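You operate a simulated robot arm through the tools that you are given. There is no shell and no other tool. Be economical: measure what you need, move in short steps, check, and stop when the job is done.

The job below is to be done with a simulated robot arm. You get a single attempt, and the scene is never put back.

TASK
Nest the small tub in the medium, add the white bun, lid it.

Only the result counts: the job must be done as asked and must still hold three seconds after the hand-in. Knocking over, shifting, dropping, spilling or breaking anything else fails it. A push-on lid holds only when it is set on centred and level and pressed home; a screw cap is set on level and turned clockwise until tight.

THE ROBOT
A 7-joint arm with a two-finger parallel gripper, fixed in place. Base frame: the origin is at the foot of the arm, x ahead of it, y to its left, z up; the work surface is at about z = 91.4. Readings come in cm, degrees, newtons and seconds.
With the tool pointing down near the work surface it reaches from about 28 to 68 cm from the base axis. Its first joint turns from -66.0 to 66.0 degrees. Payload 1.57 kg.
Tool frame: the origin (TCP) lies between the finger pads and is the grasp point; the fingertips stand 3 cm ahead of it; z points along the fingers, y is the line along which they close. The gripper opens to 11 cm. The fingers are 2.4 cm wide and 1.2 cm thick; the gripper's body (4.8 by 11.2 cm) begins 7.8 cm behind the TCP.
Orientation is that of the tool frame in the base frame, as a unit quaternion [x, y, z, w]. With the fingers straight down and closing along the base's y, the tool's x points along the base's -x, its y along +y and its z along -z.

THE INTERFACE
- The arm moves only by the tool servo_tool. Its argument "commands" is a list of rows, each an object (a shift or turn left out is 0, a gripper value left out holds the last) with "delta_pos": the shift along the base's x, y, z in cm, a list of three; "rotation": the turn, a rotation vector about the base's x, y, z in degrees, a list of three. In form: [{"delta_pos": [dx, dy, dz], "rotation": [rx, ry, rz]}, ...]. A call has 1 to 20 rows; each row is the pose to reach, as a shift and turn from the pose commanded when the call began. "grip" is the closure, from 0 (fully open) to 1 (shut), set as the call begins (left out, the last holds). Each row takes 0.2 s and may step no farther than 5 cm and 8.6 degrees from the row before; otherwise, or with a gripper value out of range, the whole call is refused. Where a pose cannot be reached the arm comes as near as it can. A force on the tool above 70 N (or 10 N above the force at the start of the call, whichever is more), or a blocked arm, ends the call early, and 0.2 s more pass. Each finger travels about 10.8 cm/s and halts on what it meets, pressing with about 43 N; the grip force reading is that of the motor and also rises with nothing between the fingers. The clock runs only during rows and for 0.2 s after the last one: add rows that repeat a pose to give the fingers time. It gives the time, the measured TCP pose, the force on the tool (base axes), the opening and the grip force at its end, in the units of the frame above (readings bear some noise).
- Cameras (640 x 400 px; columns grow to the right, rows downward): "scene" is fixed at [14.17, -37.45, 141.42]; the picture's right is [0.93, -0.36, 0.00], its down [-0.17, -0.44, -0.88] and it looks along [0.32, 0.82, -0.47] (base axes); focal length 275 px, centre (320, 200). "wrist" rides on the gripper at [7, 1.6, -14.1] in the tool frame; the picture's right is [-0.23, 0.97, 0.00], its down [-0.86, -0.20, -0.48] and it looks along [-0.47, -0.11, 0.88] (tool axes); focal length 222 px, centre (320, 200). There is no depth. A picture from a camera that has moved, and an enlarged one, comes with that camera's place and axes in the base frame and with its lens.
- snapshot(camera): a new picture of that camera. No time passes.
- close_up(camera, box): a new picture of the part [left, top, right, bottom] of that camera's present view, enlarged. No time passes.
- sign_off(): hands the job in; it is judged then, once.

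Work in short steps. Places have to be worked out from the pictures, the camera data and where the tool is seen: move nearer, look again, correct. Check each grasp and each placing, and mend what went wrong. You have 120 turns and 64 pictures in all, those below and enlarged ones among them. Open the gripper and draw the arm clear of the work before you hand the job in, unless the task says otherwise; then end with one line.

The tools are called after "Request:" by a JSON object that holds its "name" and its "arguments". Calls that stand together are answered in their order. servo_tool: Moves the arm, as the interface text tells. Its arguments: {"type":"object","properties":{"commands":{"type":"array","items":{"type":"object","properties":{"delta_pos":{"type":"array","items":{"type":"number"}},"rotation":{"type":"array","items":{"type":"number"}}}}},"grip":{"type":"number"}},"required":["commands"]} The other tools are called the same way: snapshot (camera) takes a picture; close_up (camera, box) takes an enlarged picture of a part of a camera's view; sign_off () hands the job in.

At the start:

```text
time: 0.0
position: [24.2, 16.67, 132.15]
tool_rot: [-0.001, 1.0, 0.001, 0.0]
ft_force: [0.4, -0.3, 0.2]
finger_gap: 11.0
grasp_force: 0.0
```

scene: 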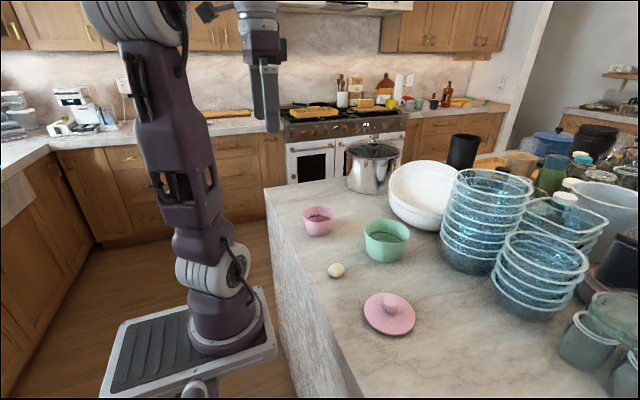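
wrist: 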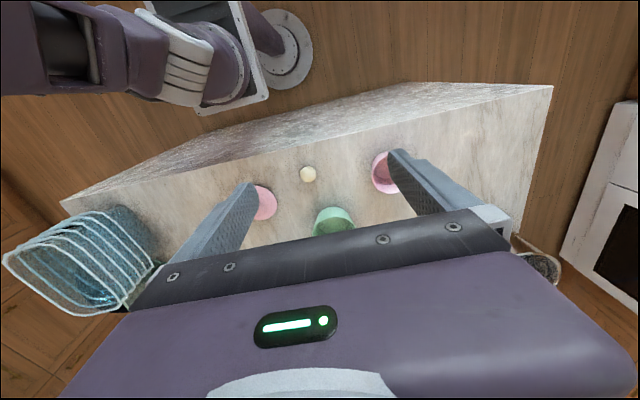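

I start by enlarging the scene view to identify the tubs, the bun and the lid.

Request:
{"name": "close_up", "arguments": {"camera": "scene", "box": [280, 190, 440, 290]}}

Request:
{"name": "close_up", "arguments": {"camera": "scene", "box": [310, 250, 470, 350]}}

```text
4.00 times, centred on (360, 240) of scene
camera zoom: at [14.17, -37.45, 141.42], right [0.93, -0.36, 0.0], down [-0.17, -0.44, -0.88], along [0.32, 0.82, -0.47], focal length 1101 px, centre (160, 40)
```

zoom: 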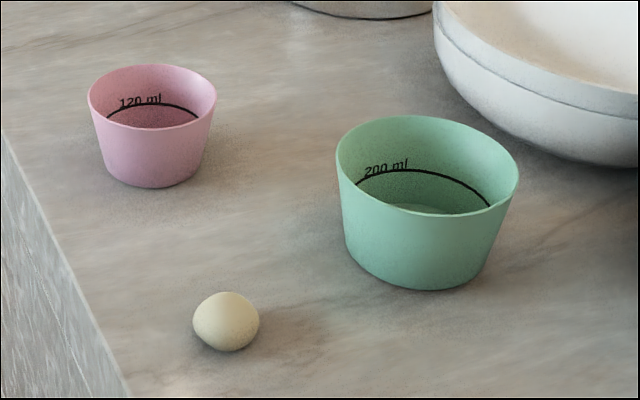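

```text
4.00 times, centred on (390, 300) of scene
camera zoom: at [14.17, -37.45, 141.42], right [0.93, -0.36, 0.0], down [-0.17, -0.44, -0.88], along [0.32, 0.82, -0.47], focal length 1101 px, centre (40, -200)
```

zoom: 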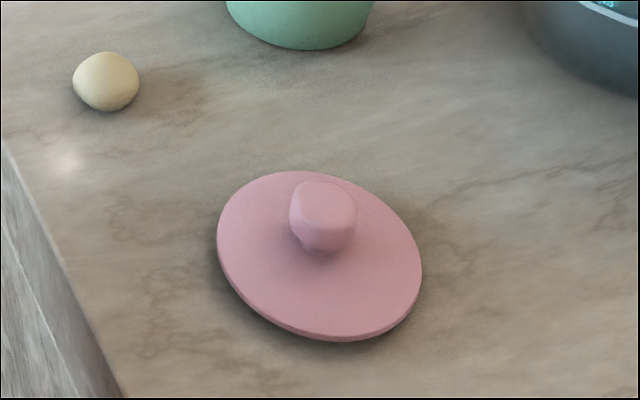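

The pink tub (120 ml) is the small one and the green tub (200 ml) the medium. Rough positions are: pink (40,31), green (54,14), bun (37,11), lid (43,-5). I move above them for a closer view.

Request:
{"name": "servo_tool", "arguments": {"commands": [{"delta_pos": [4, 0, -2]}, {"delta_pos": [8, 0, -4]}, {"delta_pos": [12, 0, -7]}, {"delta_pos": [16, 0, -10]}, {"delta_pos": [18, 0, -12]}, {"delta_pos": [18, 0, -12]}], "grip": 0}}

Request:
{"name": "snapshot", "arguments": {"camera": "wrist"}}

```text
time: 1.4
position: [42.2, 16.8, 120.25]
tool_rot: [0.0, 1.0, -0.001, 0.0]
ft_force: [0.2, 0.2, -0.5]
finger_gap: 10.99
grasp_force: 0.1
```

```text
59 pictures are left
camera wrist: at [35.23, 18.52, 134.3], right [0.23, 0.97, 0.0], down [0.86, -0.2, 0.48], along [0.47, -0.11, -0.88], focal length 222 px, centre (320, 200)
```

wrist: 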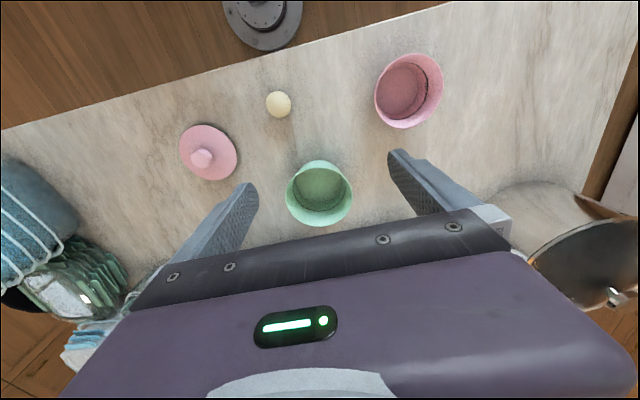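

Both tubs, the bun and the lid are in view, so I enlarge each for exact sizes and positions.

Request:
{"name": "close_up", "arguments": {"camera": "wrist", "box": [270, 130, 398, 230]}}

Request:
{"name": "close_up", "arguments": {"camera": "wrist", "box": [350, 40, 478, 140]}}

Request:
{"name": "close_up", "arguments": {"camera": "wrist", "box": [170, 80, 298, 190]}}

```text
4.00 times, centred on (334, 180) of wrist
camera zoom: at [35.23, 18.52, 134.3], right [0.23, 0.97, 0.0], down [0.86, -0.2, 0.48], along [0.47, -0.11, -0.88], focal length 888 px, centre (264, 280)
```

zoom: 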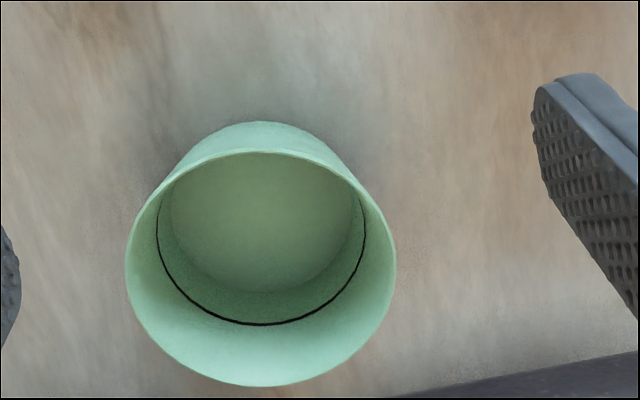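

```text
4.00 times, centred on (414, 90) of wrist
camera zoom: at [35.23, 18.52, 134.3], right [0.23, 0.97, 0.0], down [0.86, -0.2, 0.48], along [0.47, -0.11, -0.88], focal length 888 px, centre (-56, 640)
```

zoom: 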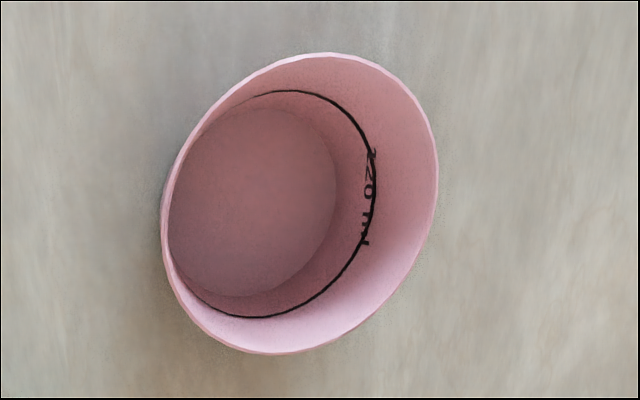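

```text
3.64 times, centred on (234, 135) of wrist
camera zoom: at [35.23, 18.52, 134.3], right [0.23, 0.97, 0.0], down [0.86, -0.2, 0.48], along [0.47, -0.11, -0.88], focal length 808 px, centre (633, 436)
```

zoom: 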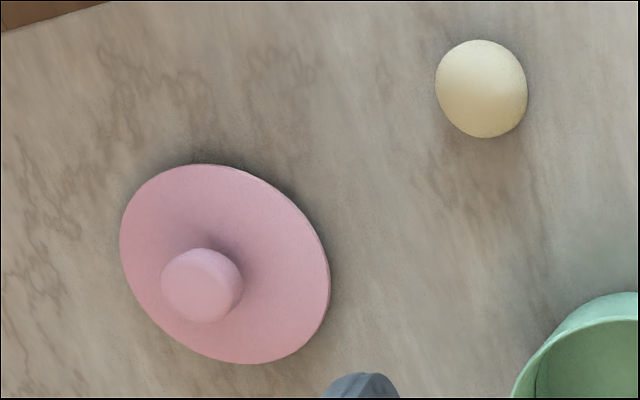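

Estimates: the pink tub has its rim at z≈97.5, diameter≈10, centre (40,31). The green tub has its rim at z≈98.8, diameter≈12.2, centre (53.8,14). The lid is ≈10.8 wide, so it fits the pink rim. I'll pinch the pink wall on its -y side with the tool tilted along the wall, so first I hover there.

Request:
{"name": "servo_tool", "arguments": {"commands": [{"delta_pos": [-0.5, 2.5, -3.5], "rotation": [3, 0, 0]}, {"delta_pos": [-1, 5, -7], "rotation": [6, 0, 0]}, {"delta_pos": [-1.6, 7, -10], "rotation": [9, 0, 0]}, {"delta_pos": [-2.2, 9.1, -13.5], "rotation": [10.5, 0, 0]}, {"delta_pos": [-2.2, 9.1, -13.5], "rotation": [10.5, 0, 0]}], "grip": 0.6}}

Request:
{"name": "snapshot", "arguments": {"camera": "wrist"}}

Request:
{"name": "close_up", "arguments": {"camera": "scene", "box": [256, 160, 384, 240]}}

```text
time: 2.6
position: [39.99, 26.01, 106.79]
tool_rot: [0.0, 0.996, 0.091, 0.001]
ft_force: [0.3, 0.2, -0.6]
finger_gap: 4.39
grasp_force: 0.0
```

```text
55 pictures are left
camera wrist: at [32.96, 25.12, 121.04], right [0.23, 0.96, 0.18], down [0.86, -0.28, 0.43], along [0.47, 0.05, -0.88], focal length 222 px, centre (320, 200)
```

wrist: 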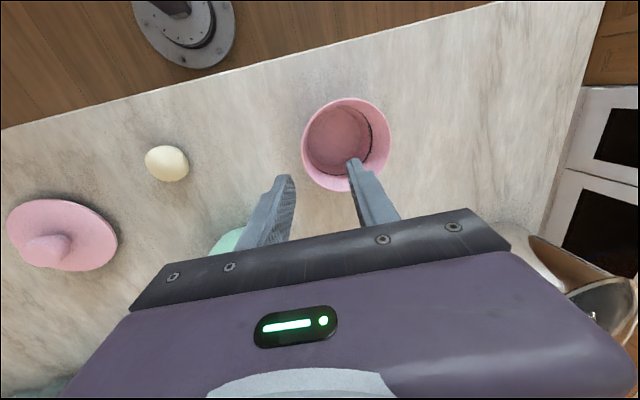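

```text
5.00 times, centred on (320, 200) of scene
camera zoom: at [14.17, -37.45, 141.42], right [0.93, -0.36, 0.0], down [-0.17, -0.44, -0.88], along [0.32, 0.82, -0.47], focal length 1376 px, centre (320, 200)
```

zoom: 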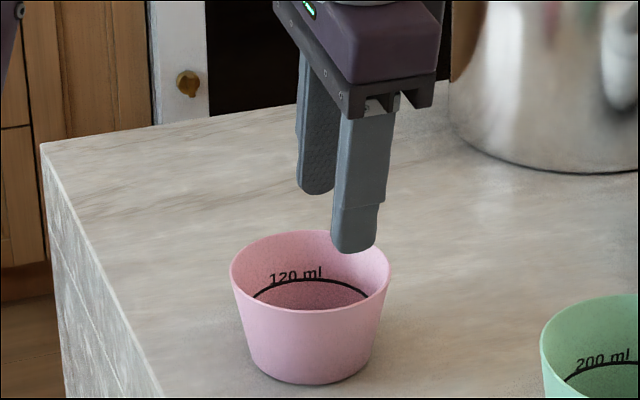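

The pink rim refines to centre (40.1,30.95), so its -y wall is at y≈26, which the fingers straddle. I lower to about 2 cm of fingertip below the rim and then close.

Request:
{"name": "servo_tool", "arguments": {"commands": [{"delta_pos": [0.1, -0.1, -3]}, {"delta_pos": [0.1, -0.1, -6]}, {"delta_pos": [0.1, -0.1, -8.2]}, {"delta_pos": [0.1, -0.1, -8.2]}], "grip": 0.6}}

Request:
{"name": "close_up", "arguments": {"camera": "scene", "box": [256, 160, 384, 240]}}

```text
time: 3.6
position: [40.27, 26.05, 98.67]
tool_rot: [0.0, 0.996, 0.091, 0.001]
ft_force: [-0.5, 0.4, -0.2]
finger_gap: 4.39
grasp_force: 0.1
```

```text
5.00 times, centred on (320, 200) of scene
camera zoom: at [14.17, -37.45, 141.42], right [0.93, -0.36, 0.0], down [-0.17, -0.44, -0.88], along [0.32, 0.82, -0.47], focal length 1376 px, centre (320, 200)
```

zoom: 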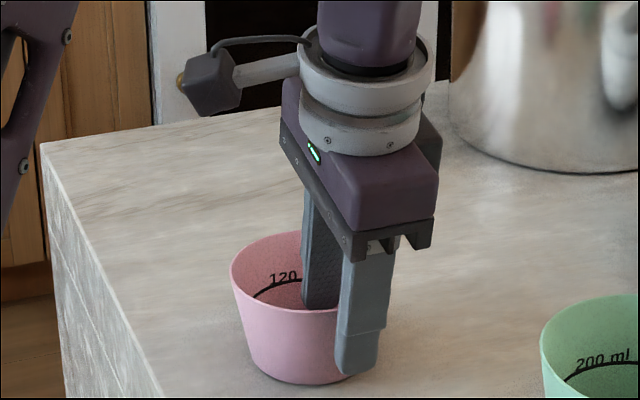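

The fingers straddle the wall, so I close on it.

Request:
{"name": "servo_tool", "arguments": {"commands": [{"delta_pos": [0, 0, 0]}, {"delta_pos": [0, 0, 0]}, {"delta_pos": [0, 0, 0]}], "grip": 1}}

Request:
{"name": "servo_tool", "arguments": {"commands": [{"delta_pos": [0, 0, 1]}, {"delta_pos": [0, 0, 2]}, {"delta_pos": [0, 0, 2]}]}}

Request:
{"name": "close_up", "arguments": {"camera": "scene", "box": [256, 160, 384, 240]}}

```text
time: 4.4
position: [40.34, 26.05, 98.71]
tool_rot: [0.0, 0.996, 0.092, 0.0]
ft_force: [-1.3, 1.2, 1.8]
finger_gap: 0.55
grasp_force: 25.9
```

```text
time: 5.2
position: [40.29, 25.99, 100.6]
tool_rot: [0.0, 0.996, 0.091, 0.0]
ft_force: [-0.9, 0.0, -1.0]
finger_gap: 0.51
grasp_force: 25.5
```

```text
5.00 times, centred on (320, 200) of scene
camera zoom: at [14.17, -37.45, 141.42], right [0.93, -0.36, 0.0], down [-0.17, -0.44, -0.88], along [0.32, 0.82, -0.47], focal length 1376 px, centre (320, 200)
```

zoom: 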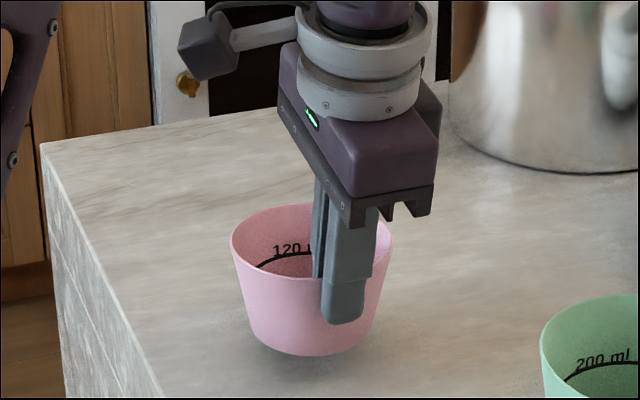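

The tub is held and level. I lift it and carry it over the green tub, whose centre is about (53.65,14), biased 0.6 cm in +y to leave room for the outer finger.

Request:
{"name": "servo_tool", "arguments": {"commands": [{"delta_pos": [0, 0, 4]}, {"delta_pos": [0, 0, 8]}, {"delta_pos": [2.5, -3, 9]}, {"delta_pos": [5, -6, 9]}, {"delta_pos": [7.5, -9, 9]}, {"delta_pos": [10, -12, 9]}, {"delta_pos": [12.5, -15, 9]}, {"delta_pos": [13.55, -16.4, 9]}, {"delta_pos": [13.55, -16.4, 9]}]}}

Request:
{"name": "snapshot", "arguments": {"camera": "wrist"}}

Request:
{"name": "close_up", "arguments": {"camera": "scene", "box": [322, 160, 450, 270]}}

```text
time: 7.2
position: [53.72, 9.25, 109.68]
tool_rot: [0.0, 0.996, 0.091, 0.001]
ft_force: [-0.2, -0.2, -0.1]
finger_gap: 0.51
grasp_force: 25.8
```

```text
51 pictures are left
camera wrist: at [46.7, 8.46, 123.82], right [0.23, 0.96, 0.18], down [0.86, -0.28, 0.43], along [0.47, 0.05, -0.88], focal length 222 px, centre (320, 200)
```

wrist: 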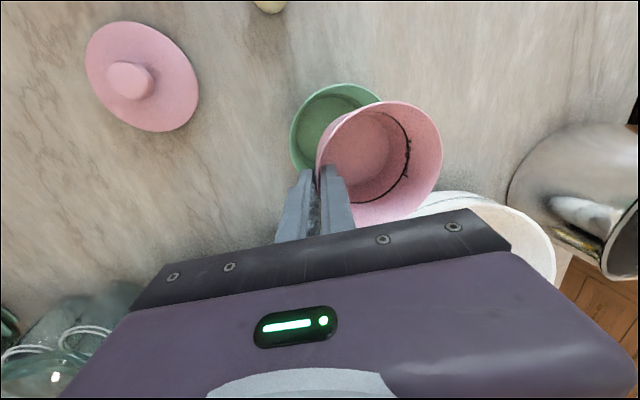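

```text
3.64 times, centred on (386, 215) of scene
camera zoom: at [14.17, -37.45, 141.42], right [0.93, -0.36, 0.0], down [-0.17, -0.44, -0.88], along [0.32, 0.82, -0.47], focal length 1001 px, centre (80, 146)
```

zoom: 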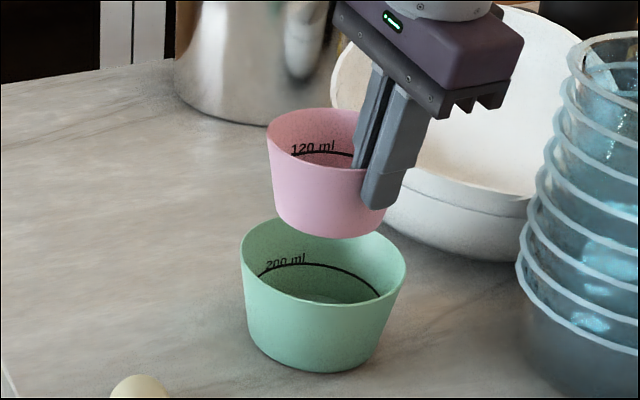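

Measured in the same view, the pink tub sits about 0.35 cm in +y of the green centre. I add 0.35 more and lower most of the way.

Request:
{"name": "servo_tool", "arguments": {"commands": [{"delta_pos": [-0.1, 0.35, 0]}, {"delta_pos": [-0.1, 0.35, -2.5]}, {"delta_pos": [-0.1, 0.35, -5]}, {"delta_pos": [-0.1, 0.35, -7]}, {"delta_pos": [-0.1, 0.35, -7]}]}}

Request:
{"name": "snapshot", "arguments": {"camera": "wrist"}}

Request:
{"name": "close_up", "arguments": {"camera": "scene", "box": [342, 190, 438, 270]}}

```text
time: 8.4
position: [53.7, 9.91, 102.59]
tool_rot: [-0.001, 0.996, 0.091, 0.0]
ft_force: [0.8, -0.2, -0.2]
finger_gap: 0.54
grasp_force: 25.1
```

```text
49 pictures are left
camera wrist: at [46.61, 8.98, 116.83], right [0.23, 0.96, 0.18], down [0.86, -0.28, 0.43], along [0.47, 0.05, -0.88], focal length 222 px, centre (320, 200)
```

wrist: 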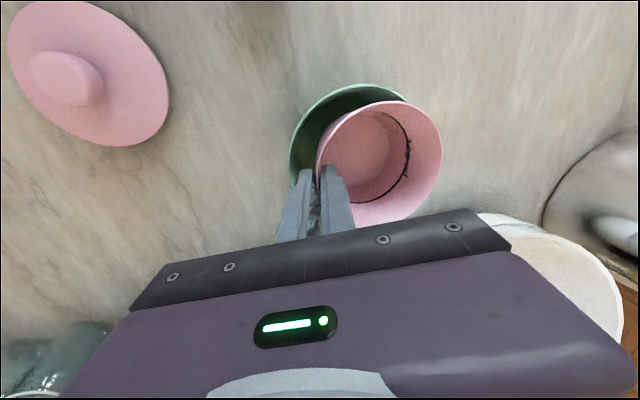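

```text
5.00 times, centred on (390, 230) of scene
camera zoom: at [14.18, -37.45, 141.42], right [0.93, -0.36, 0.0], down [-0.17, -0.44, -0.88], along [0.32, 0.82, -0.47], focal length 1376 px, centre (-30, 50)
```

zoom: 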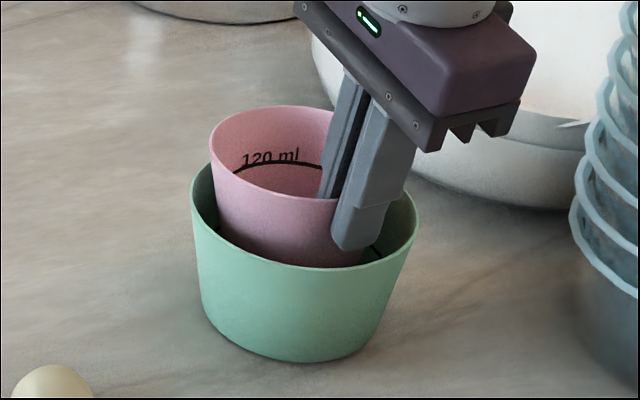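

Alignment looks good, with the outer finger inside the green rim. I lower further, watching force.

Request:
{"name": "servo_tool", "arguments": {"commands": [{"delta_pos": [0, -0.1, -1]}, {"delta_pos": [0, -0.1, -2]}, {"delta_pos": [0, -0.1, -3]}, {"delta_pos": [0, -0.1, -3.3]}, {"delta_pos": [0, -0.1, -3.3]}]}}

Request:
{"name": "close_up", "arguments": {"camera": "scene", "box": [342, 190, 438, 270]}}

Request:
{"name": "close_up", "arguments": {"camera": "wrist", "box": [260, 60, 460, 230]}}

```text
time: 9.6
position: [53.56, 9.78, 99.29]
tool_rot: [0.0, 0.996, 0.091, 0.001]
ft_force: [0.9, 1.6, 16.2]
finger_gap: 0.54
grasp_force: 25.3
```

```text
5.00 times, centred on (390, 230) of scene
camera zoom: at [14.15, -37.46, 141.42], right [0.93, -0.36, 0.0], down [-0.17, -0.44, -0.88], along [0.32, 0.82, -0.47], focal length 1376 px, centre (-30, 50)
```

zoom: 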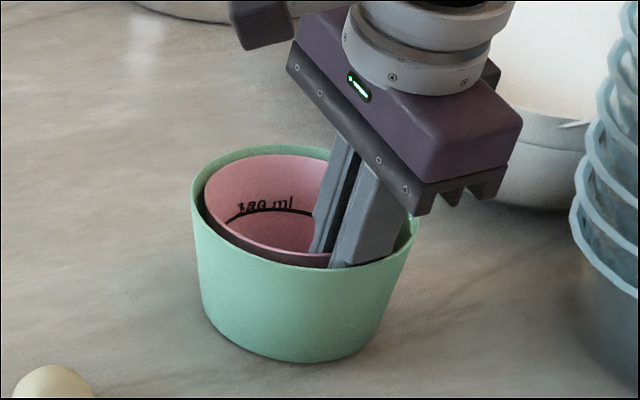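

```text
2.35 times, centred on (360, 145) of wrist
camera zoom: at [46.51, 8.85, 113.53], right [0.23, 0.96, 0.18], down [0.85, -0.28, 0.44], along [0.47, 0.05, -0.88], focal length 523 px, centre (226, 329)
```

zoom: 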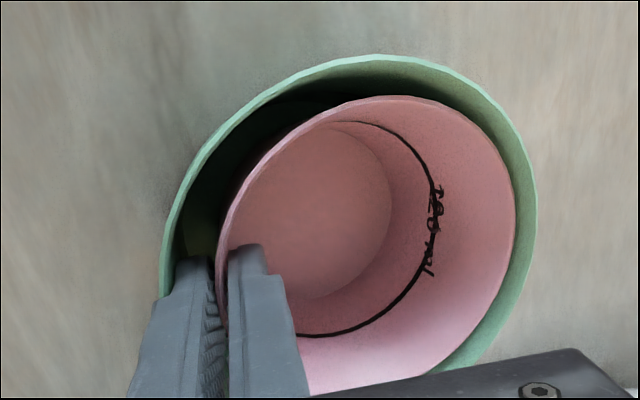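

The 16 N upward force shows the pink tub is down on the green floor. I ease the load, open slightly and look.

Request:
{"name": "servo_tool", "arguments": {"commands": [{"delta_pos": [0, 0, 0.15]}, {"delta_pos": [0, 0, 0.15]}]}}

Request:
{"name": "servo_tool", "arguments": {"commands": [{"delta_pos": [0, 0, 0]}, {"delta_pos": [0, 0, 0]}], "grip": 0.91}}

Request:
{"name": "close_up", "arguments": {"camera": "wrist", "box": [260, 60, 460, 230]}}

```text
time: 10.2
position: [53.45, 9.69, 99.3]
tool_rot: [0.0, 0.996, 0.091, -0.001]
ft_force: [-0.8, -0.5, -1.1]
finger_gap: 0.5
grasp_force: 25.1
```

```text
time: 10.8
position: [53.39, 9.73, 99.47]
tool_rot: [0.0, 0.996, 0.091, 0.001]
ft_force: [-0.9, 0.8, -2.2]
finger_gap: 1.03
grasp_force: 0.6
```

```text
2.35 times, centred on (360, 145) of wrist
camera zoom: at [46.47, 8.81, 113.62], right [0.23, 0.96, 0.18], down [0.86, -0.28, 0.43], along [0.47, 0.05, -0.88], focal length 523 px, centre (226, 329)
```

zoom: 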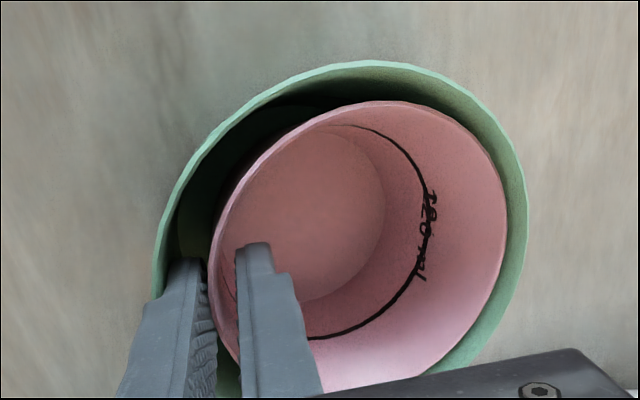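

The tub is released and both fingers are free of the walls. I withdraw along the tool axis, then straighten and look.

Request:
{"name": "servo_tool", "arguments": {"commands": [{"delta_pos": [0, -0.15, 1]}, {"delta_pos": [0, -0.37, 2]}, {"delta_pos": [0, -0.8, 4.5]}, {"delta_pos": [0, -1.5, 8]}, {"delta_pos": [-3, -1.5, 12], "rotation": [-5, 0, 0]}, {"delta_pos": [-6, 0, 15], "rotation": [-10.5, 0, 0]}, {"delta_pos": [-9, 2, 17], "rotation": [-10.5, 0, 0]}, {"delta_pos": [-9, 2, 17], "rotation": [-10.5, 0, 0]}]}}

Request:
{"name": "snapshot", "arguments": {"camera": "wrist"}}

Request:
{"name": "close_up", "arguments": {"camera": "scene", "box": [322, 190, 450, 290]}}

```text
time: 12.6
position: [44.44, 11.73, 116.32]
tool_rot: [0.0, 1.0, 0.0, 0.0]
ft_force: [0.7, -0.2, -1.1]
finger_gap: 1.0
grasp_force: 0.0
```

```text
44 pictures are left
camera wrist: at [37.32, 13.49, 130.51], right [0.23, 0.97, 0.0], down [0.86, -0.2, 0.48], along [0.47, -0.11, -0.88], focal length 222 px, centre (320, 200)
```

wrist: 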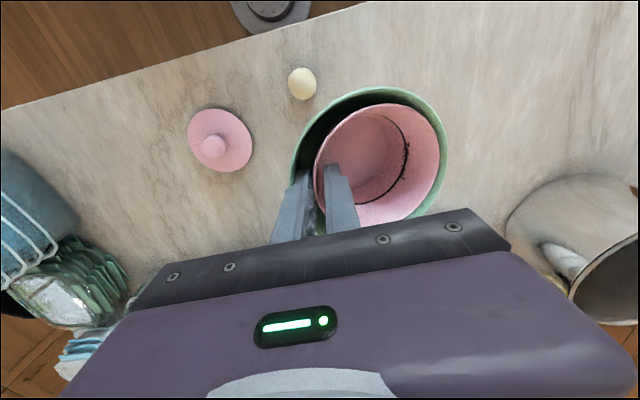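

```text
4.00 times, centred on (386, 240) of scene
camera zoom: at [14.18, -37.45, 141.42], right [0.93, -0.36, 0.0], down [-0.17, -0.44, -0.88], along [0.32, 0.82, -0.47], focal length 1101 px, centre (56, 40)
```

zoom: 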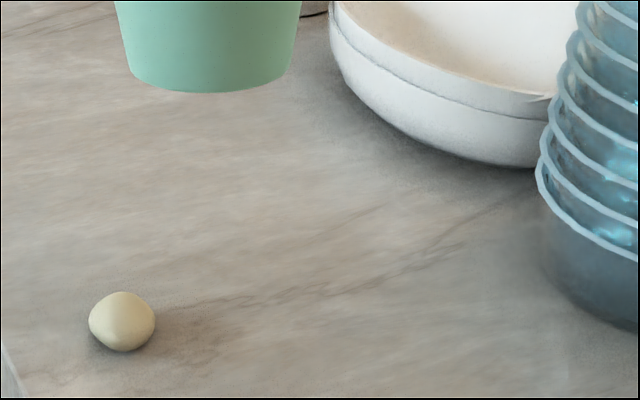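

Both tubs have come up with the gripper. I look closely before doing anything.

Request:
{"name": "snapshot", "arguments": {"camera": "scene"}}

Request:
{"name": "close_up", "arguments": {"camera": "wrist", "box": [260, 70, 460, 240]}}

Request:
{"name": "close_up", "arguments": {"camera": "scene", "box": [302, 110, 430, 220]}}

```text
42 pictures are left
```

scene: 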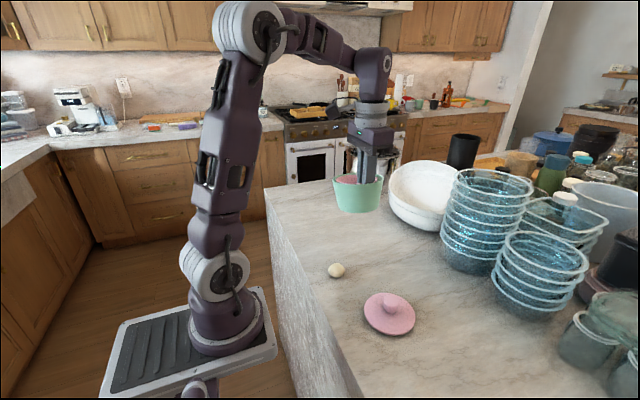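

```text
2.35 times, centred on (360, 155) of wrist
camera zoom: at [37.32, 13.49, 130.51], right [0.23, 0.97, 0.0], down [0.86, -0.2, 0.48], along [0.47, -0.11, -0.88], focal length 523 px, centre (226, 306)
```

zoom: 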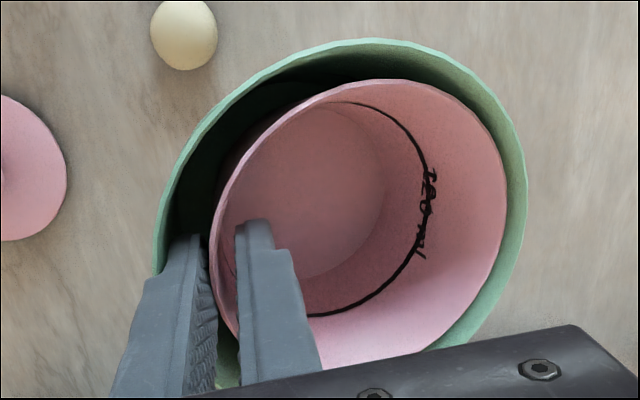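

```text
3.64 times, centred on (366, 165) of scene
camera zoom: at [14.18, -37.45, 141.42], right [0.93, -0.36, 0.0], down [-0.17, -0.44, -0.88], along [0.32, 0.82, -0.47], focal length 1001 px, centre (153, 327)
```

zoom: 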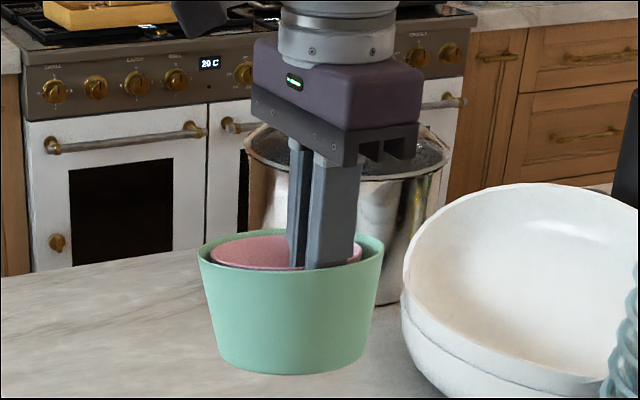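

Both tubs are wedged on the fingers and hang exactly as they were on release. I retrace the path exactly, tilt included, to set them back where the green tub stood.

Request:
{"name": "servo_tool", "arguments": {"commands": [{"delta_pos": [3, -2, -2], "rotation": [0, 0, 0]}, {"delta_pos": [6, -3.5, -5], "rotation": [5, 0, 0]}, {"delta_pos": [9, -3.5, -9], "rotation": [10.5, 0, 0]}, {"delta_pos": [9, -2.8, -12.5], "rotation": [10.5, 0, 0]}, {"delta_pos": [9, -2.37, -15], "rotation": [10.5, 0, 0]}, {"delta_pos": [9, -2.15, -16], "rotation": [10.5, 0, 0]}, {"delta_pos": [9, -2.05, -16.6], "rotation": [10.5, 0, 0]}, {"delta_pos": [9, -2.05, -16.6], "rotation": [10.5, 0, 0]}]}}

Request:
{"name": "close_up", "arguments": {"camera": "scene", "box": [342, 190, 438, 270]}}

```text
time: 14.4
position: [53.67, 9.64, 99.72]
tool_rot: [0.0, 0.996, 0.092, 0.0]
ft_force: [-0.5, -0.9, -2.8]
finger_gap: 1.02
grasp_force: 0.0
```

```text
5.00 times, centred on (390, 230) of scene
camera zoom: at [14.18, -37.45, 141.42], right [0.93, -0.36, 0.0], down [-0.17, -0.44, -0.88], along [0.32, 0.82, -0.47], focal length 1376 px, centre (-30, 50)
```

zoom: 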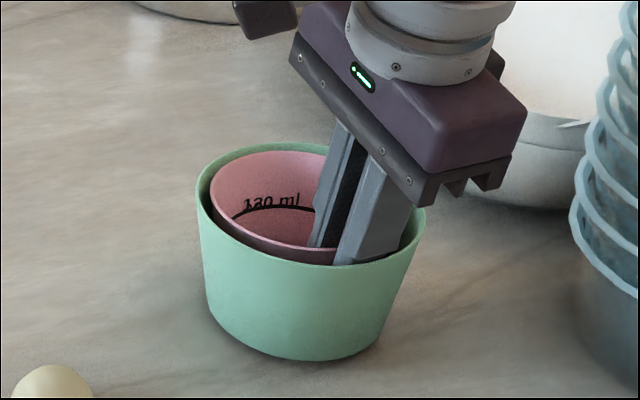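

The upper, thicker part of the outer finger is probably wedged against the green rim. I set the pair down, close the gap slightly to unwedge, and test-lift a little.

Request:
{"name": "servo_tool", "arguments": {"commands": [{"delta_pos": [0, 0, -0.2]}, {"delta_pos": [0, 0, -0.4]}, {"delta_pos": [0, 0, -0.4]}]}}

Request:
{"name": "servo_tool", "arguments": {"commands": [{"delta_pos": [0, 0.05, 0]}, {"delta_pos": [0, 0.1, 0]}, {"delta_pos": [0, 0.1, 0]}], "grip": 0.94}}

Request:
{"name": "close_up", "arguments": {"camera": "wrist", "box": [260, 60, 460, 230]}}

```text
time: 15.2
position: [53.66, 9.72, 99.46]
tool_rot: [0.0, 0.996, 0.091, 0.001]
ft_force: [0.5, -1.5, 3.4]
finger_gap: 1.04
grasp_force: 0.3
```

```text
time: 16.0
position: [53.59, 9.82, 99.38]
tool_rot: [0.0, 0.996, 0.091, 0.0]
ft_force: [1.3, -2.0, 3.0]
finger_gap: 0.76
grasp_force: 0.8
```

```text
2.35 times, centred on (360, 145) of wrist
camera zoom: at [46.51, 8.91, 113.6], right [0.23, 0.96, 0.18], down [0.86, -0.28, 0.43], along [0.47, 0.05, -0.88], focal length 523 px, centre (226, 329)
```

zoom: 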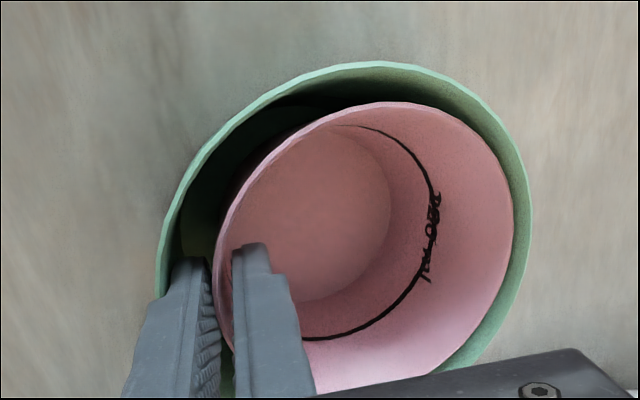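

Sideways clearance at this depth is practically zero. I regrip the pink tub and lift it straight up, to regrasp it shallower afterwards.

Request:
{"name": "servo_tool", "arguments": {"commands": [{"delta_pos": [0, 0, 0]}, {"delta_pos": [0, 0, 0]}, {"delta_pos": [0, 0, 0.5]}, {"delta_pos": [0, 0, 1]}, {"delta_pos": [0, 0, 2]}, {"delta_pos": [0, 0, 2]}], "grip": 1}}

Request:
{"name": "close_up", "arguments": {"camera": "scene", "box": [342, 190, 438, 270]}}

```text
time: 17.4
position: [53.48, 9.7, 101.28]
tool_rot: [0.001, 0.996, 0.092, 0.0]
ft_force: [0.7, 0.7, -0.5]
finger_gap: 0.56
grasp_force: 25.8
```

```text
5.00 times, centred on (390, 230) of scene
camera zoom: at [14.17, -37.45, 141.42], right [0.93, -0.36, 0.0], down [-0.17, -0.44, -0.88], along [0.32, 0.82, -0.47], focal length 1376 px, centre (-30, 50)
```

zoom: 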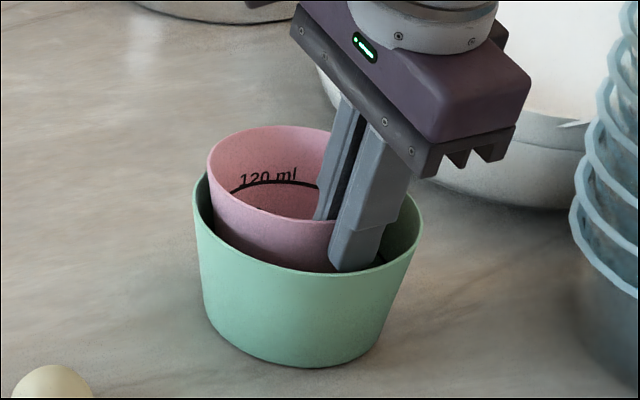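

The green tub stays and the pink lifts free. I take the pink tub back to its original clear spot to regrasp it nearer the rim.

Request:
{"name": "servo_tool", "arguments": {"commands": [{"delta_pos": [0, 0, 4]}, {"delta_pos": [0, 0, 8]}, {"delta_pos": [-2.5, 3, 8.5]}, {"delta_pos": [-5, 6, 8.5]}, {"delta_pos": [-7.5, 9, 8.5]}, {"delta_pos": [-10, 12, 8.5]}, {"delta_pos": [-12.5, 15, 8.5]}, {"delta_pos": [-13.2, 16.3, 6]}, {"delta_pos": [-13.2, 16.3, 2]}, {"delta_pos": [-13.2, 16.3, -1.5]}, {"delta_pos": [-13.2, 16.3, -2.3]}, {"delta_pos": [-13.2, 16.3, -2.3]}]}}

Request:
{"name": "close_up", "arguments": {"camera": "scene", "box": [256, 160, 416, 280]}}

```text
time: 20.0
position: [40.37, 26.02, 99.09]
tool_rot: [0.0, 0.996, 0.092, 0.0]
ft_force: [-1.2, -0.6, -1.6]
finger_gap: 0.52
grasp_force: 25.1
```

```text
3.33 times, centred on (336, 220) of scene
camera zoom: at [14.18, -37.45, 141.42], right [0.93, -0.36, 0.0], down [-0.17, -0.44, -0.88], along [0.32, 0.82, -0.47], focal length 917 px, centre (267, 133)
```

zoom: 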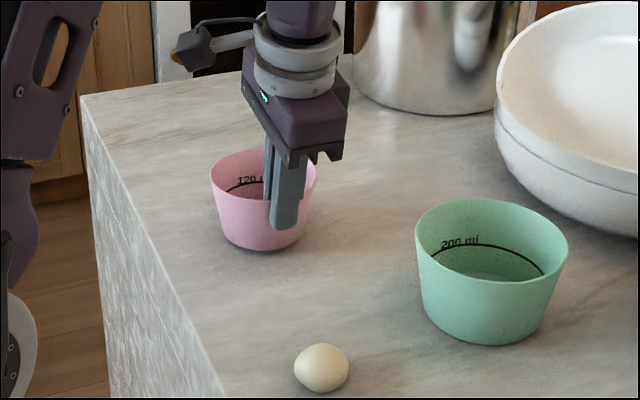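

I set it down the last few millimetres, open, rise 1.2 cm along the tool axis and regrip near the rim.

Request:
{"name": "servo_tool", "arguments": {"commands": [{"delta_pos": [0, 0, -0.2]}, {"delta_pos": [0, 0, -0.4]}, {"delta_pos": [0, 0, -0.4]}]}}

Request:
{"name": "servo_tool", "arguments": {"commands": [{"delta_pos": [0, 0, 0]}, {"delta_pos": [0, 0, 0]}, {"delta_pos": [0, -0.1, 0.6]}, {"delta_pos": [0, -0.22, 1.2]}, {"delta_pos": [0, -0.22, 1.2]}], "grip": 0.85}}

Request:
{"name": "servo_tool", "arguments": {"commands": [{"delta_pos": [0, 0, 0]}, {"delta_pos": [0, 0, 0]}, {"delta_pos": [0, 0, 0]}, {"delta_pos": [0, 0, 1]}, {"delta_pos": [0, 0, 2]}, {"delta_pos": [0, 0, 2]}], "grip": 1}}

Request:
{"name": "close_up", "arguments": {"camera": "scene", "box": [256, 160, 384, 240]}}

```text
time: 20.8
position: [40.29, 25.94, 98.66]
tool_rot: [0.0, 0.996, 0.092, 0.0]
ft_force: [-0.4, -2.0, 4.5]
finger_gap: 0.53
grasp_force: 25.7
```

```text
time: 22.0
position: [40.43, 25.8, 99.86]
tool_rot: [0.0, 0.996, 0.092, 0.0]
ft_force: [-0.6, -1.3, -0.2]
finger_gap: 1.62
grasp_force: 0.1
```

```text
time: 23.4
position: [40.36, 25.87, 101.77]
tool_rot: [0.0, 0.996, 0.092, -0.001]
ft_force: [0.9, -1.0, -0.9]
finger_gap: 0.54
grasp_force: 25.5
```

```text
5.00 times, centred on (320, 200) of scene
camera zoom: at [14.17, -37.45, 141.42], right [0.93, -0.36, 0.0], down [-0.17, -0.44, -0.88], along [0.32, 0.82, -0.47], focal length 1376 px, centre (320, 200)
```

zoom: 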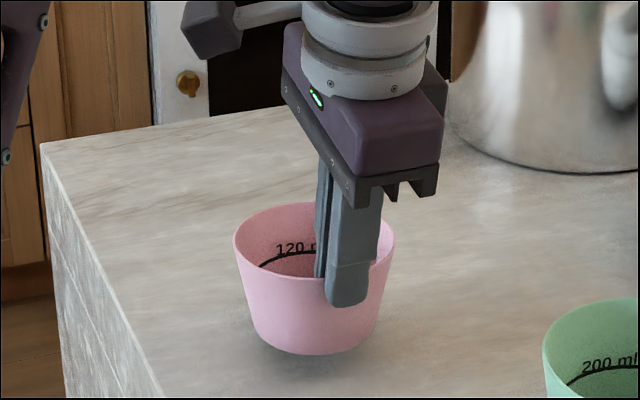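

It is held, but the thick part of the finger would still sit below the green rim. I regrip 0.7 cm higher.

Request:
{"name": "servo_tool", "arguments": {"commands": [{"delta_pos": [0, 0, -1]}, {"delta_pos": [0, 0, -2.0]}, {"delta_pos": [0, 0, -2.0]}]}}

Request:
{"name": "servo_tool", "arguments": {"commands": [{"delta_pos": [0, 0, 0]}, {"delta_pos": [0, 0, 0]}, {"delta_pos": [0, -0.07, 0.4]}, {"delta_pos": [0, -0.13, 0.7]}, {"delta_pos": [0, -0.13, 0.7]}], "grip": 0.85}}

Request:
{"name": "servo_tool", "arguments": {"commands": [{"delta_pos": [0, 0, 0]}, {"delta_pos": [0, 0, 0]}, {"delta_pos": [0, 0, 0]}, {"delta_pos": [0, 0, 1]}, {"delta_pos": [0, 0, 2]}, {"delta_pos": [0, 0, 2]}], "grip": 1}}

Request:
{"name": "close_up", "arguments": {"camera": "scene", "box": [256, 160, 384, 240]}}

```text
time: 24.2
position: [40.38, 25.85, 99.93]
tool_rot: [0.0, 0.996, 0.091, 0.0]
ft_force: [0.9, -1.9, 5.0]
finger_gap: 0.52
grasp_force: 25.2
```

```text
time: 25.4
position: [40.36, 25.79, 100.68]
tool_rot: [0.0, 0.996, 0.091, -0.001]
ft_force: [-0.6, 0.3, -0.2]
finger_gap: 1.67
grasp_force: 0.1
```

```text
time: 26.8
position: [40.4, 25.77, 102.65]
tool_rot: [0.0, 0.996, 0.092, 0.0]
ft_force: [0.2, 0.6, -0.8]
finger_gap: 0.52
grasp_force: 24.9
```

```text
5.00 times, centred on (320, 200) of scene
camera zoom: at [14.17, -37.45, 141.42], right [0.93, -0.36, 0.0], down [-0.17, -0.44, -0.88], along [0.32, 0.82, -0.47], focal length 1376 px, centre (320, 200)
```

zoom: 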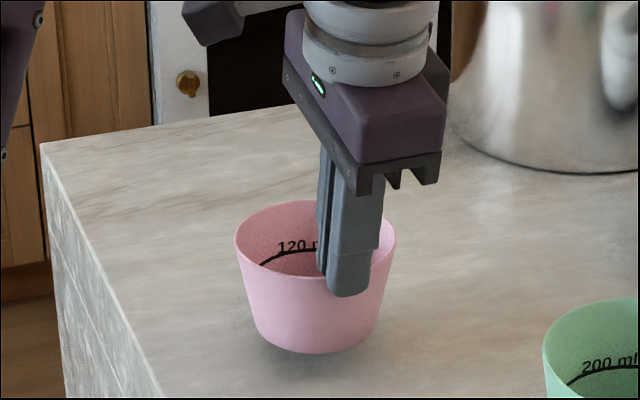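

This grip is good, only about 1 cm deep. I carry the tub back over the green tub.

Request:
{"name": "servo_tool", "arguments": {"commands": [{"delta_pos": [0, 0, 4]}, {"delta_pos": [0, 0, 8]}, {"delta_pos": [2.5, -3, 8.5]}, {"delta_pos": [5, -6, 8.5]}, {"delta_pos": [7.5, -9, 8.5]}, {"delta_pos": [10, -12, 8.5]}, {"delta_pos": [12.5, -15, 8.5]}, {"delta_pos": [13.2, -16.1, 8.5]}, {"delta_pos": [13.2, -16.1, 5]}, {"delta_pos": [13.2, -16.1, 3]}, {"delta_pos": [13.2, -16.1, 3]}]}}

Request:
{"name": "close_up", "arguments": {"camera": "wrist", "box": [260, 60, 460, 230]}}

Request:
{"name": "close_up", "arguments": {"camera": "scene", "box": [342, 190, 438, 270]}}

```text
time: 29.2
position: [53.48, 9.78, 105.61]
tool_rot: [0.0, 0.996, 0.092, 0.001]
ft_force: [0.1, 0.2, -0.5]
finger_gap: 0.5
grasp_force: 25.6
```

```text
2.35 times, centred on (360, 145) of wrist
camera zoom: at [46.54, 8.84, 119.84], right [0.23, 0.96, 0.18], down [0.86, -0.28, 0.43], along [0.47, 0.05, -0.88], focal length 523 px, centre (226, 329)
```

zoom: 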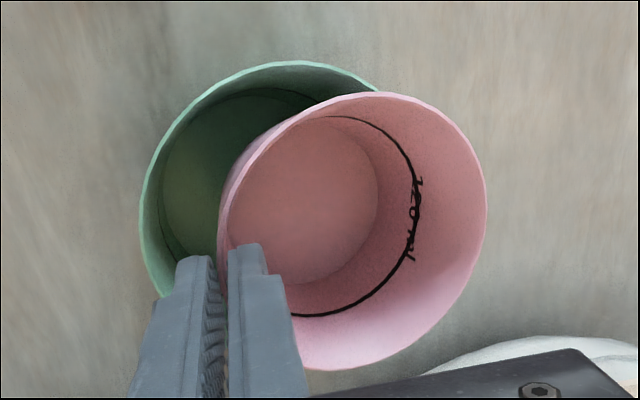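

```text
5.00 times, centred on (390, 230) of scene
camera zoom: at [14.18, -37.45, 141.42], right [0.93, -0.36, 0.0], down [-0.17, -0.44, -0.88], along [0.32, 0.82, -0.47], focal length 1376 px, centre (-30, 50)
```

zoom: 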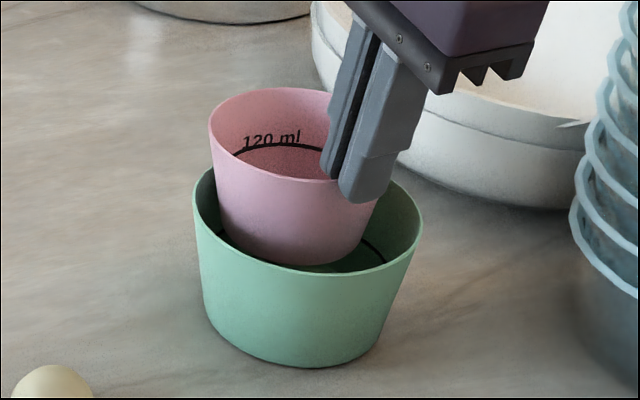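

The pink tub is now about 1.2 cm in +y of the green centre, and 0.4 in x. I correct by (-0.35,-0.45) and lower.

Request:
{"name": "servo_tool", "arguments": {"commands": [{"delta_pos": [-0.35, -0.45, 0]}, {"delta_pos": [-0.35, -0.45, -1.5]}, {"delta_pos": [-0.35, -0.45, -3]}, {"delta_pos": [-0.35, -0.45, -3.8]}, {"delta_pos": [-0.35, -0.45, -3.8]}]}}

Request:
{"name": "close_up", "arguments": {"camera": "wrist", "box": [260, 60, 460, 230]}}

Request:
{"name": "close_up", "arguments": {"camera": "scene", "box": [342, 190, 438, 270]}}

```text
time: 30.4
position: [53.22, 9.45, 101.89]
tool_rot: [-0.001, 0.996, 0.092, 0.001]
ft_force: [0.8, -0.3, -0.6]
finger_gap: 0.46
grasp_force: 25.3
```

```text
2.35 times, centred on (360, 145) of wrist
camera zoom: at [46.18, 8.42, 116.06], right [0.23, 0.96, 0.18], down [0.86, -0.28, 0.43], along [0.47, 0.05, -0.88], focal length 523 px, centre (226, 329)
```

zoom: 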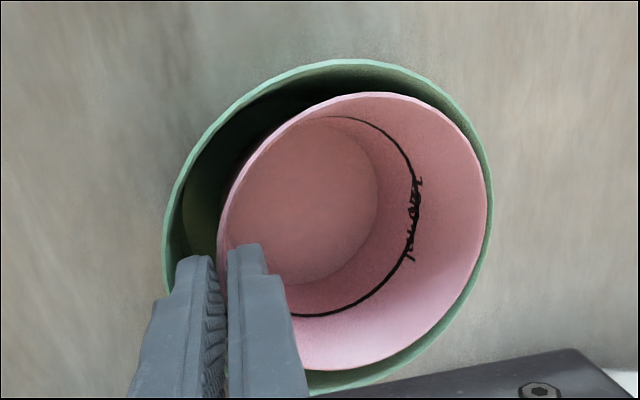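

```text
5.00 times, centred on (390, 230) of scene
camera zoom: at [14.18, -37.45, 141.42], right [0.93, -0.36, 0.0], down [-0.17, -0.44, -0.88], along [0.32, 0.82, -0.47], focal length 1376 px, centre (-30, 50)
```

zoom: 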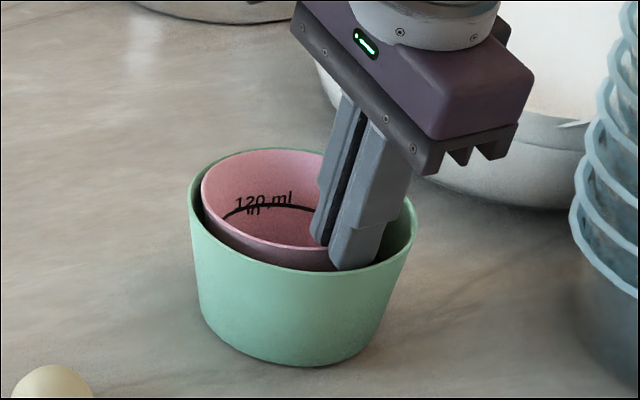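

The finger step is at the green rim and there is clearance all round. The pink base is under 1 cm above the floor, so I release here with a small opening to let it settle.

Request:
{"name": "servo_tool", "arguments": {"commands": [{"delta_pos": [0, 0, -0.3]}, {"delta_pos": [0, 0, -0.3]}]}}

Request:
{"name": "servo_tool", "arguments": {"commands": [{"delta_pos": [0, 0, 0]}, {"delta_pos": [0, 0, 0]}], "grip": 0.925}}

Request:
{"name": "close_up", "arguments": {"camera": "wrist", "box": [260, 60, 460, 230]}}

Request:
{"name": "close_up", "arguments": {"camera": "scene", "box": [342, 190, 438, 270]}}

```text
time: 31.0
position: [53.2, 9.3, 101.5]
tool_rot: [-0.001, 0.996, 0.092, -0.001]
ft_force: [0.7, 0.6, -0.8]
finger_gap: 0.5
grasp_force: 25.1
```

```text
time: 31.6
position: [53.11, 9.34, 101.64]
tool_rot: [0.0, 0.996, 0.092, 0.0]
ft_force: [-0.3, 0.1, -0.8]
finger_gap: 0.77
grasp_force: 0.0
```

```text
2.35 times, centred on (360, 145) of wrist
camera zoom: at [46.15, 8.4, 115.78], right [0.23, 0.96, 0.18], down [0.86, -0.28, 0.43], along [0.47, 0.05, -0.88], focal length 523 px, centre (226, 329)
```

zoom: 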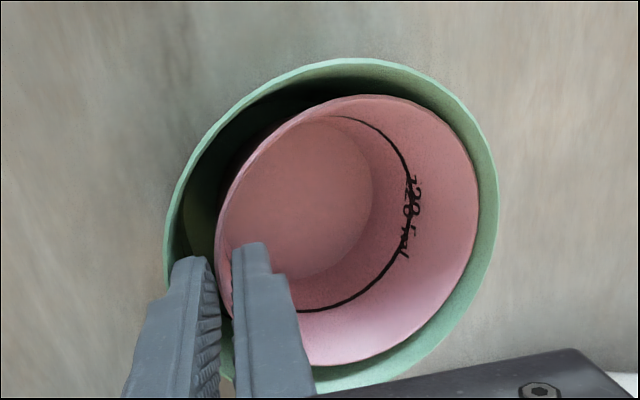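

```text
5.00 times, centred on (390, 230) of scene
camera zoom: at [14.17, -37.45, 141.42], right [0.93, -0.36, 0.0], down [-0.17, -0.44, -0.88], along [0.32, 0.82, -0.47], focal length 1376 px, centre (-30, 50)
```

zoom: 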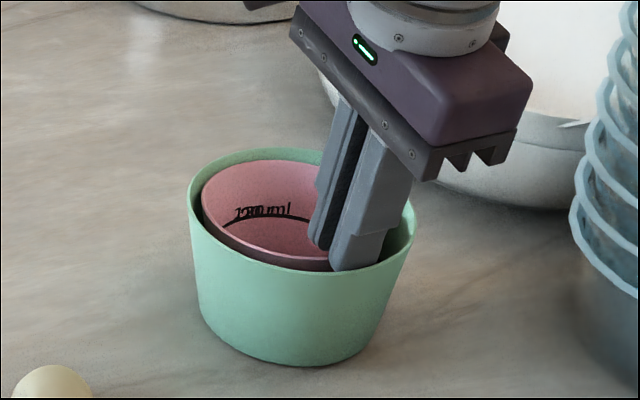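

The pink tub dropped in. I raise the fingers 2 cm slowly and check that nothing follows.

Request:
{"name": "servo_tool", "arguments": {"commands": [{"delta_pos": [0, 0, 0.4]}, {"delta_pos": [0, -0.1, 0.8]}, {"delta_pos": [0, -0.2, 1.4]}, {"delta_pos": [0, -0.3, 2]}, {"delta_pos": [0, -0.3, 2]}]}}

Request:
{"name": "close_up", "arguments": {"camera": "scene", "box": [342, 190, 438, 270]}}

```text
time: 32.8
position: [53.17, 8.98, 103.57]
tool_rot: [0.0, 0.996, 0.091, 0.0]
ft_force: [0.3, -0.3, -0.5]
finger_gap: 0.82
grasp_force: 0.1
```

```text
5.00 times, centred on (390, 230) of scene
camera zoom: at [14.17, -37.45, 141.42], right [0.93, -0.36, 0.0], down [-0.17, -0.44, -0.88], along [0.32, 0.82, -0.47], focal length 1376 px, centre (-30, 50)
```

zoom: 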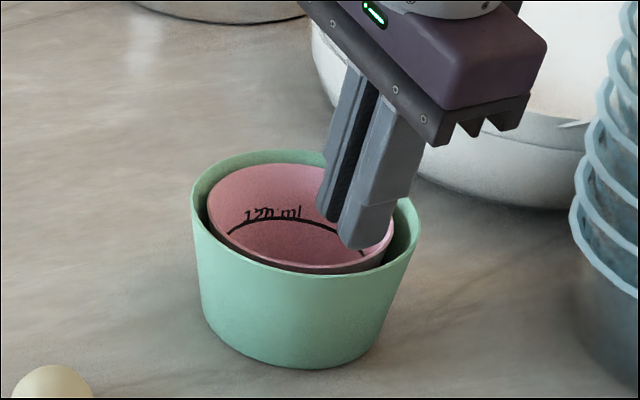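

The pink tub is nested and free. I rise, straighten the tool and move over the bun.

Request:
{"name": "servo_tool", "arguments": {"commands": [{"delta_pos": [0, -0.5, 3]}, {"delta_pos": [-1, -0.5, 7], "rotation": [-2, 0, 0]}, {"delta_pos": [-5, 0, 8], "rotation": [-6, 0, 0]}, {"delta_pos": [-9, 1, 8], "rotation": [-10.5, 0, 0]}, {"delta_pos": [-13, 2, 6], "rotation": [-10.5, 0, 0]}, {"delta_pos": [-15.4, 2.2, 3], "rotation": [-10.5, 0, 0]}, {"delta_pos": [-15.4, 2.2, 3], "rotation": [-10.5, 0, 0]}], "grip": 0.5}}

Request:
{"name": "snapshot", "arguments": {"camera": "wrist"}}

Request:
{"name": "close_up", "arguments": {"camera": "scene", "box": [290, 200, 430, 300]}}

```text
time: 34.4
position: [37.75, 11.16, 106.27]
tool_rot: [0.0, 1.0, 0.0, 0.0]
ft_force: [0.1, -0.7, -0.4]
finger_gap: 5.49
grasp_force: 0.0
```

```text
26 pictures are left
camera wrist: at [30.69, 12.81, 120.36], right [0.23, 0.97, 0.0], down [0.85, -0.2, 0.48], along [0.47, -0.11, -0.88], focal length 222 px, centre (320, 200)
```

wrist: 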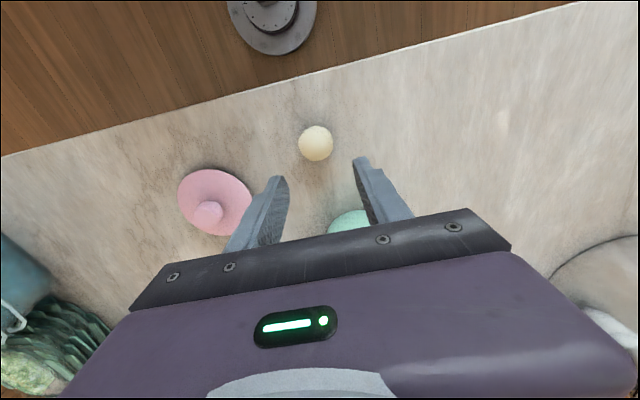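

```text
4.00 times, centred on (360, 250) of scene
camera zoom: at [14.17, -37.45, 141.42], right [0.93, -0.36, 0.0], down [-0.17, -0.44, -0.88], along [0.32, 0.82, -0.47], focal length 1101 px, centre (160, 0)
```

zoom: 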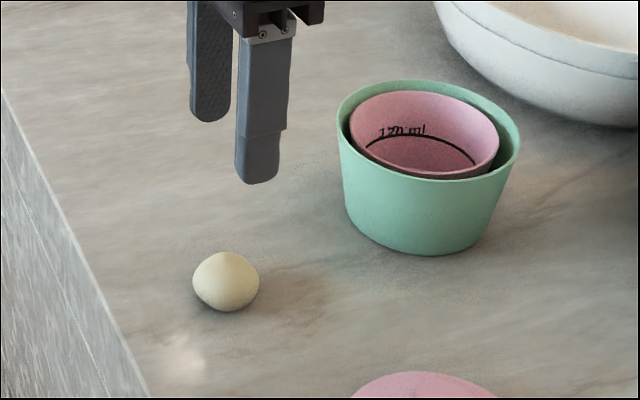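

Bun is at about (37.3,10.5), 4 cm wide. I open a little wider, descend around it and grasp with the fingertips just off the table.

Request:
{"name": "servo_tool", "arguments": {"commands": [{"delta_pos": [-0.45, -0.6, -3]}, {"delta_pos": [-0.45, -0.6, -7]}, {"delta_pos": [-0.45, -0.6, -10]}, {"delta_pos": [-0.45, -0.6, -11.4]}, {"delta_pos": [-0.45, -0.6, -11.4]}], "grip": 0.4}}

Request:
{"name": "servo_tool", "arguments": {"commands": [{"delta_pos": [0, 0, 0]}, {"delta_pos": [0, 0, 0]}, {"delta_pos": [0, 0, 0]}, {"delta_pos": [0, 0, 2]}, {"delta_pos": [0, 0, 4]}, {"delta_pos": [0, 0, 8]}, {"delta_pos": [0, 0, 12]}, {"delta_pos": [0, 0, 12]}], "grip": 1}}

Request:
{"name": "snapshot", "arguments": {"camera": "wrist"}}

```text
time: 35.6
position: [37.31, 10.51, 95.13]
tool_rot: [-0.001, 1.0, -0.001, 0.0]
ft_force: [-0.6, 0.2, 12.0]
finger_gap: 6.57
grasp_force: 0.1
```

```text
time: 37.4
position: [37.25, 10.27, 107.18]
tool_rot: [0.0, 1.0, 0.001, 0.0]
ft_force: [-0.6, 0.2, -0.4]
finger_gap: 3.96
grasp_force: 42.4
```

```text
24 pictures are left
camera wrist: at [30.23, 11.96, 121.34], right [0.23, 0.97, 0.0], down [0.86, -0.2, 0.48], along [0.47, -0.11, -0.88], focal length 222 px, centre (320, 200)
```

wrist: 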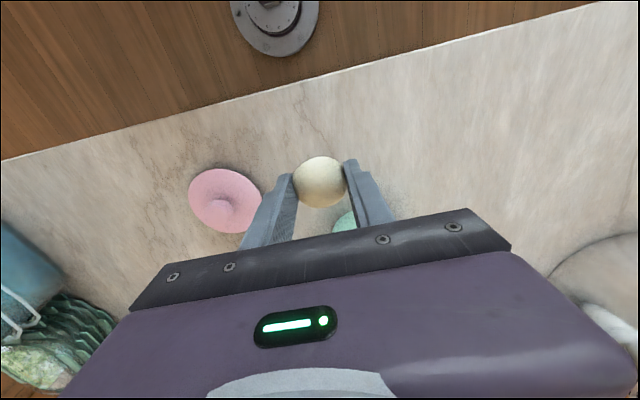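

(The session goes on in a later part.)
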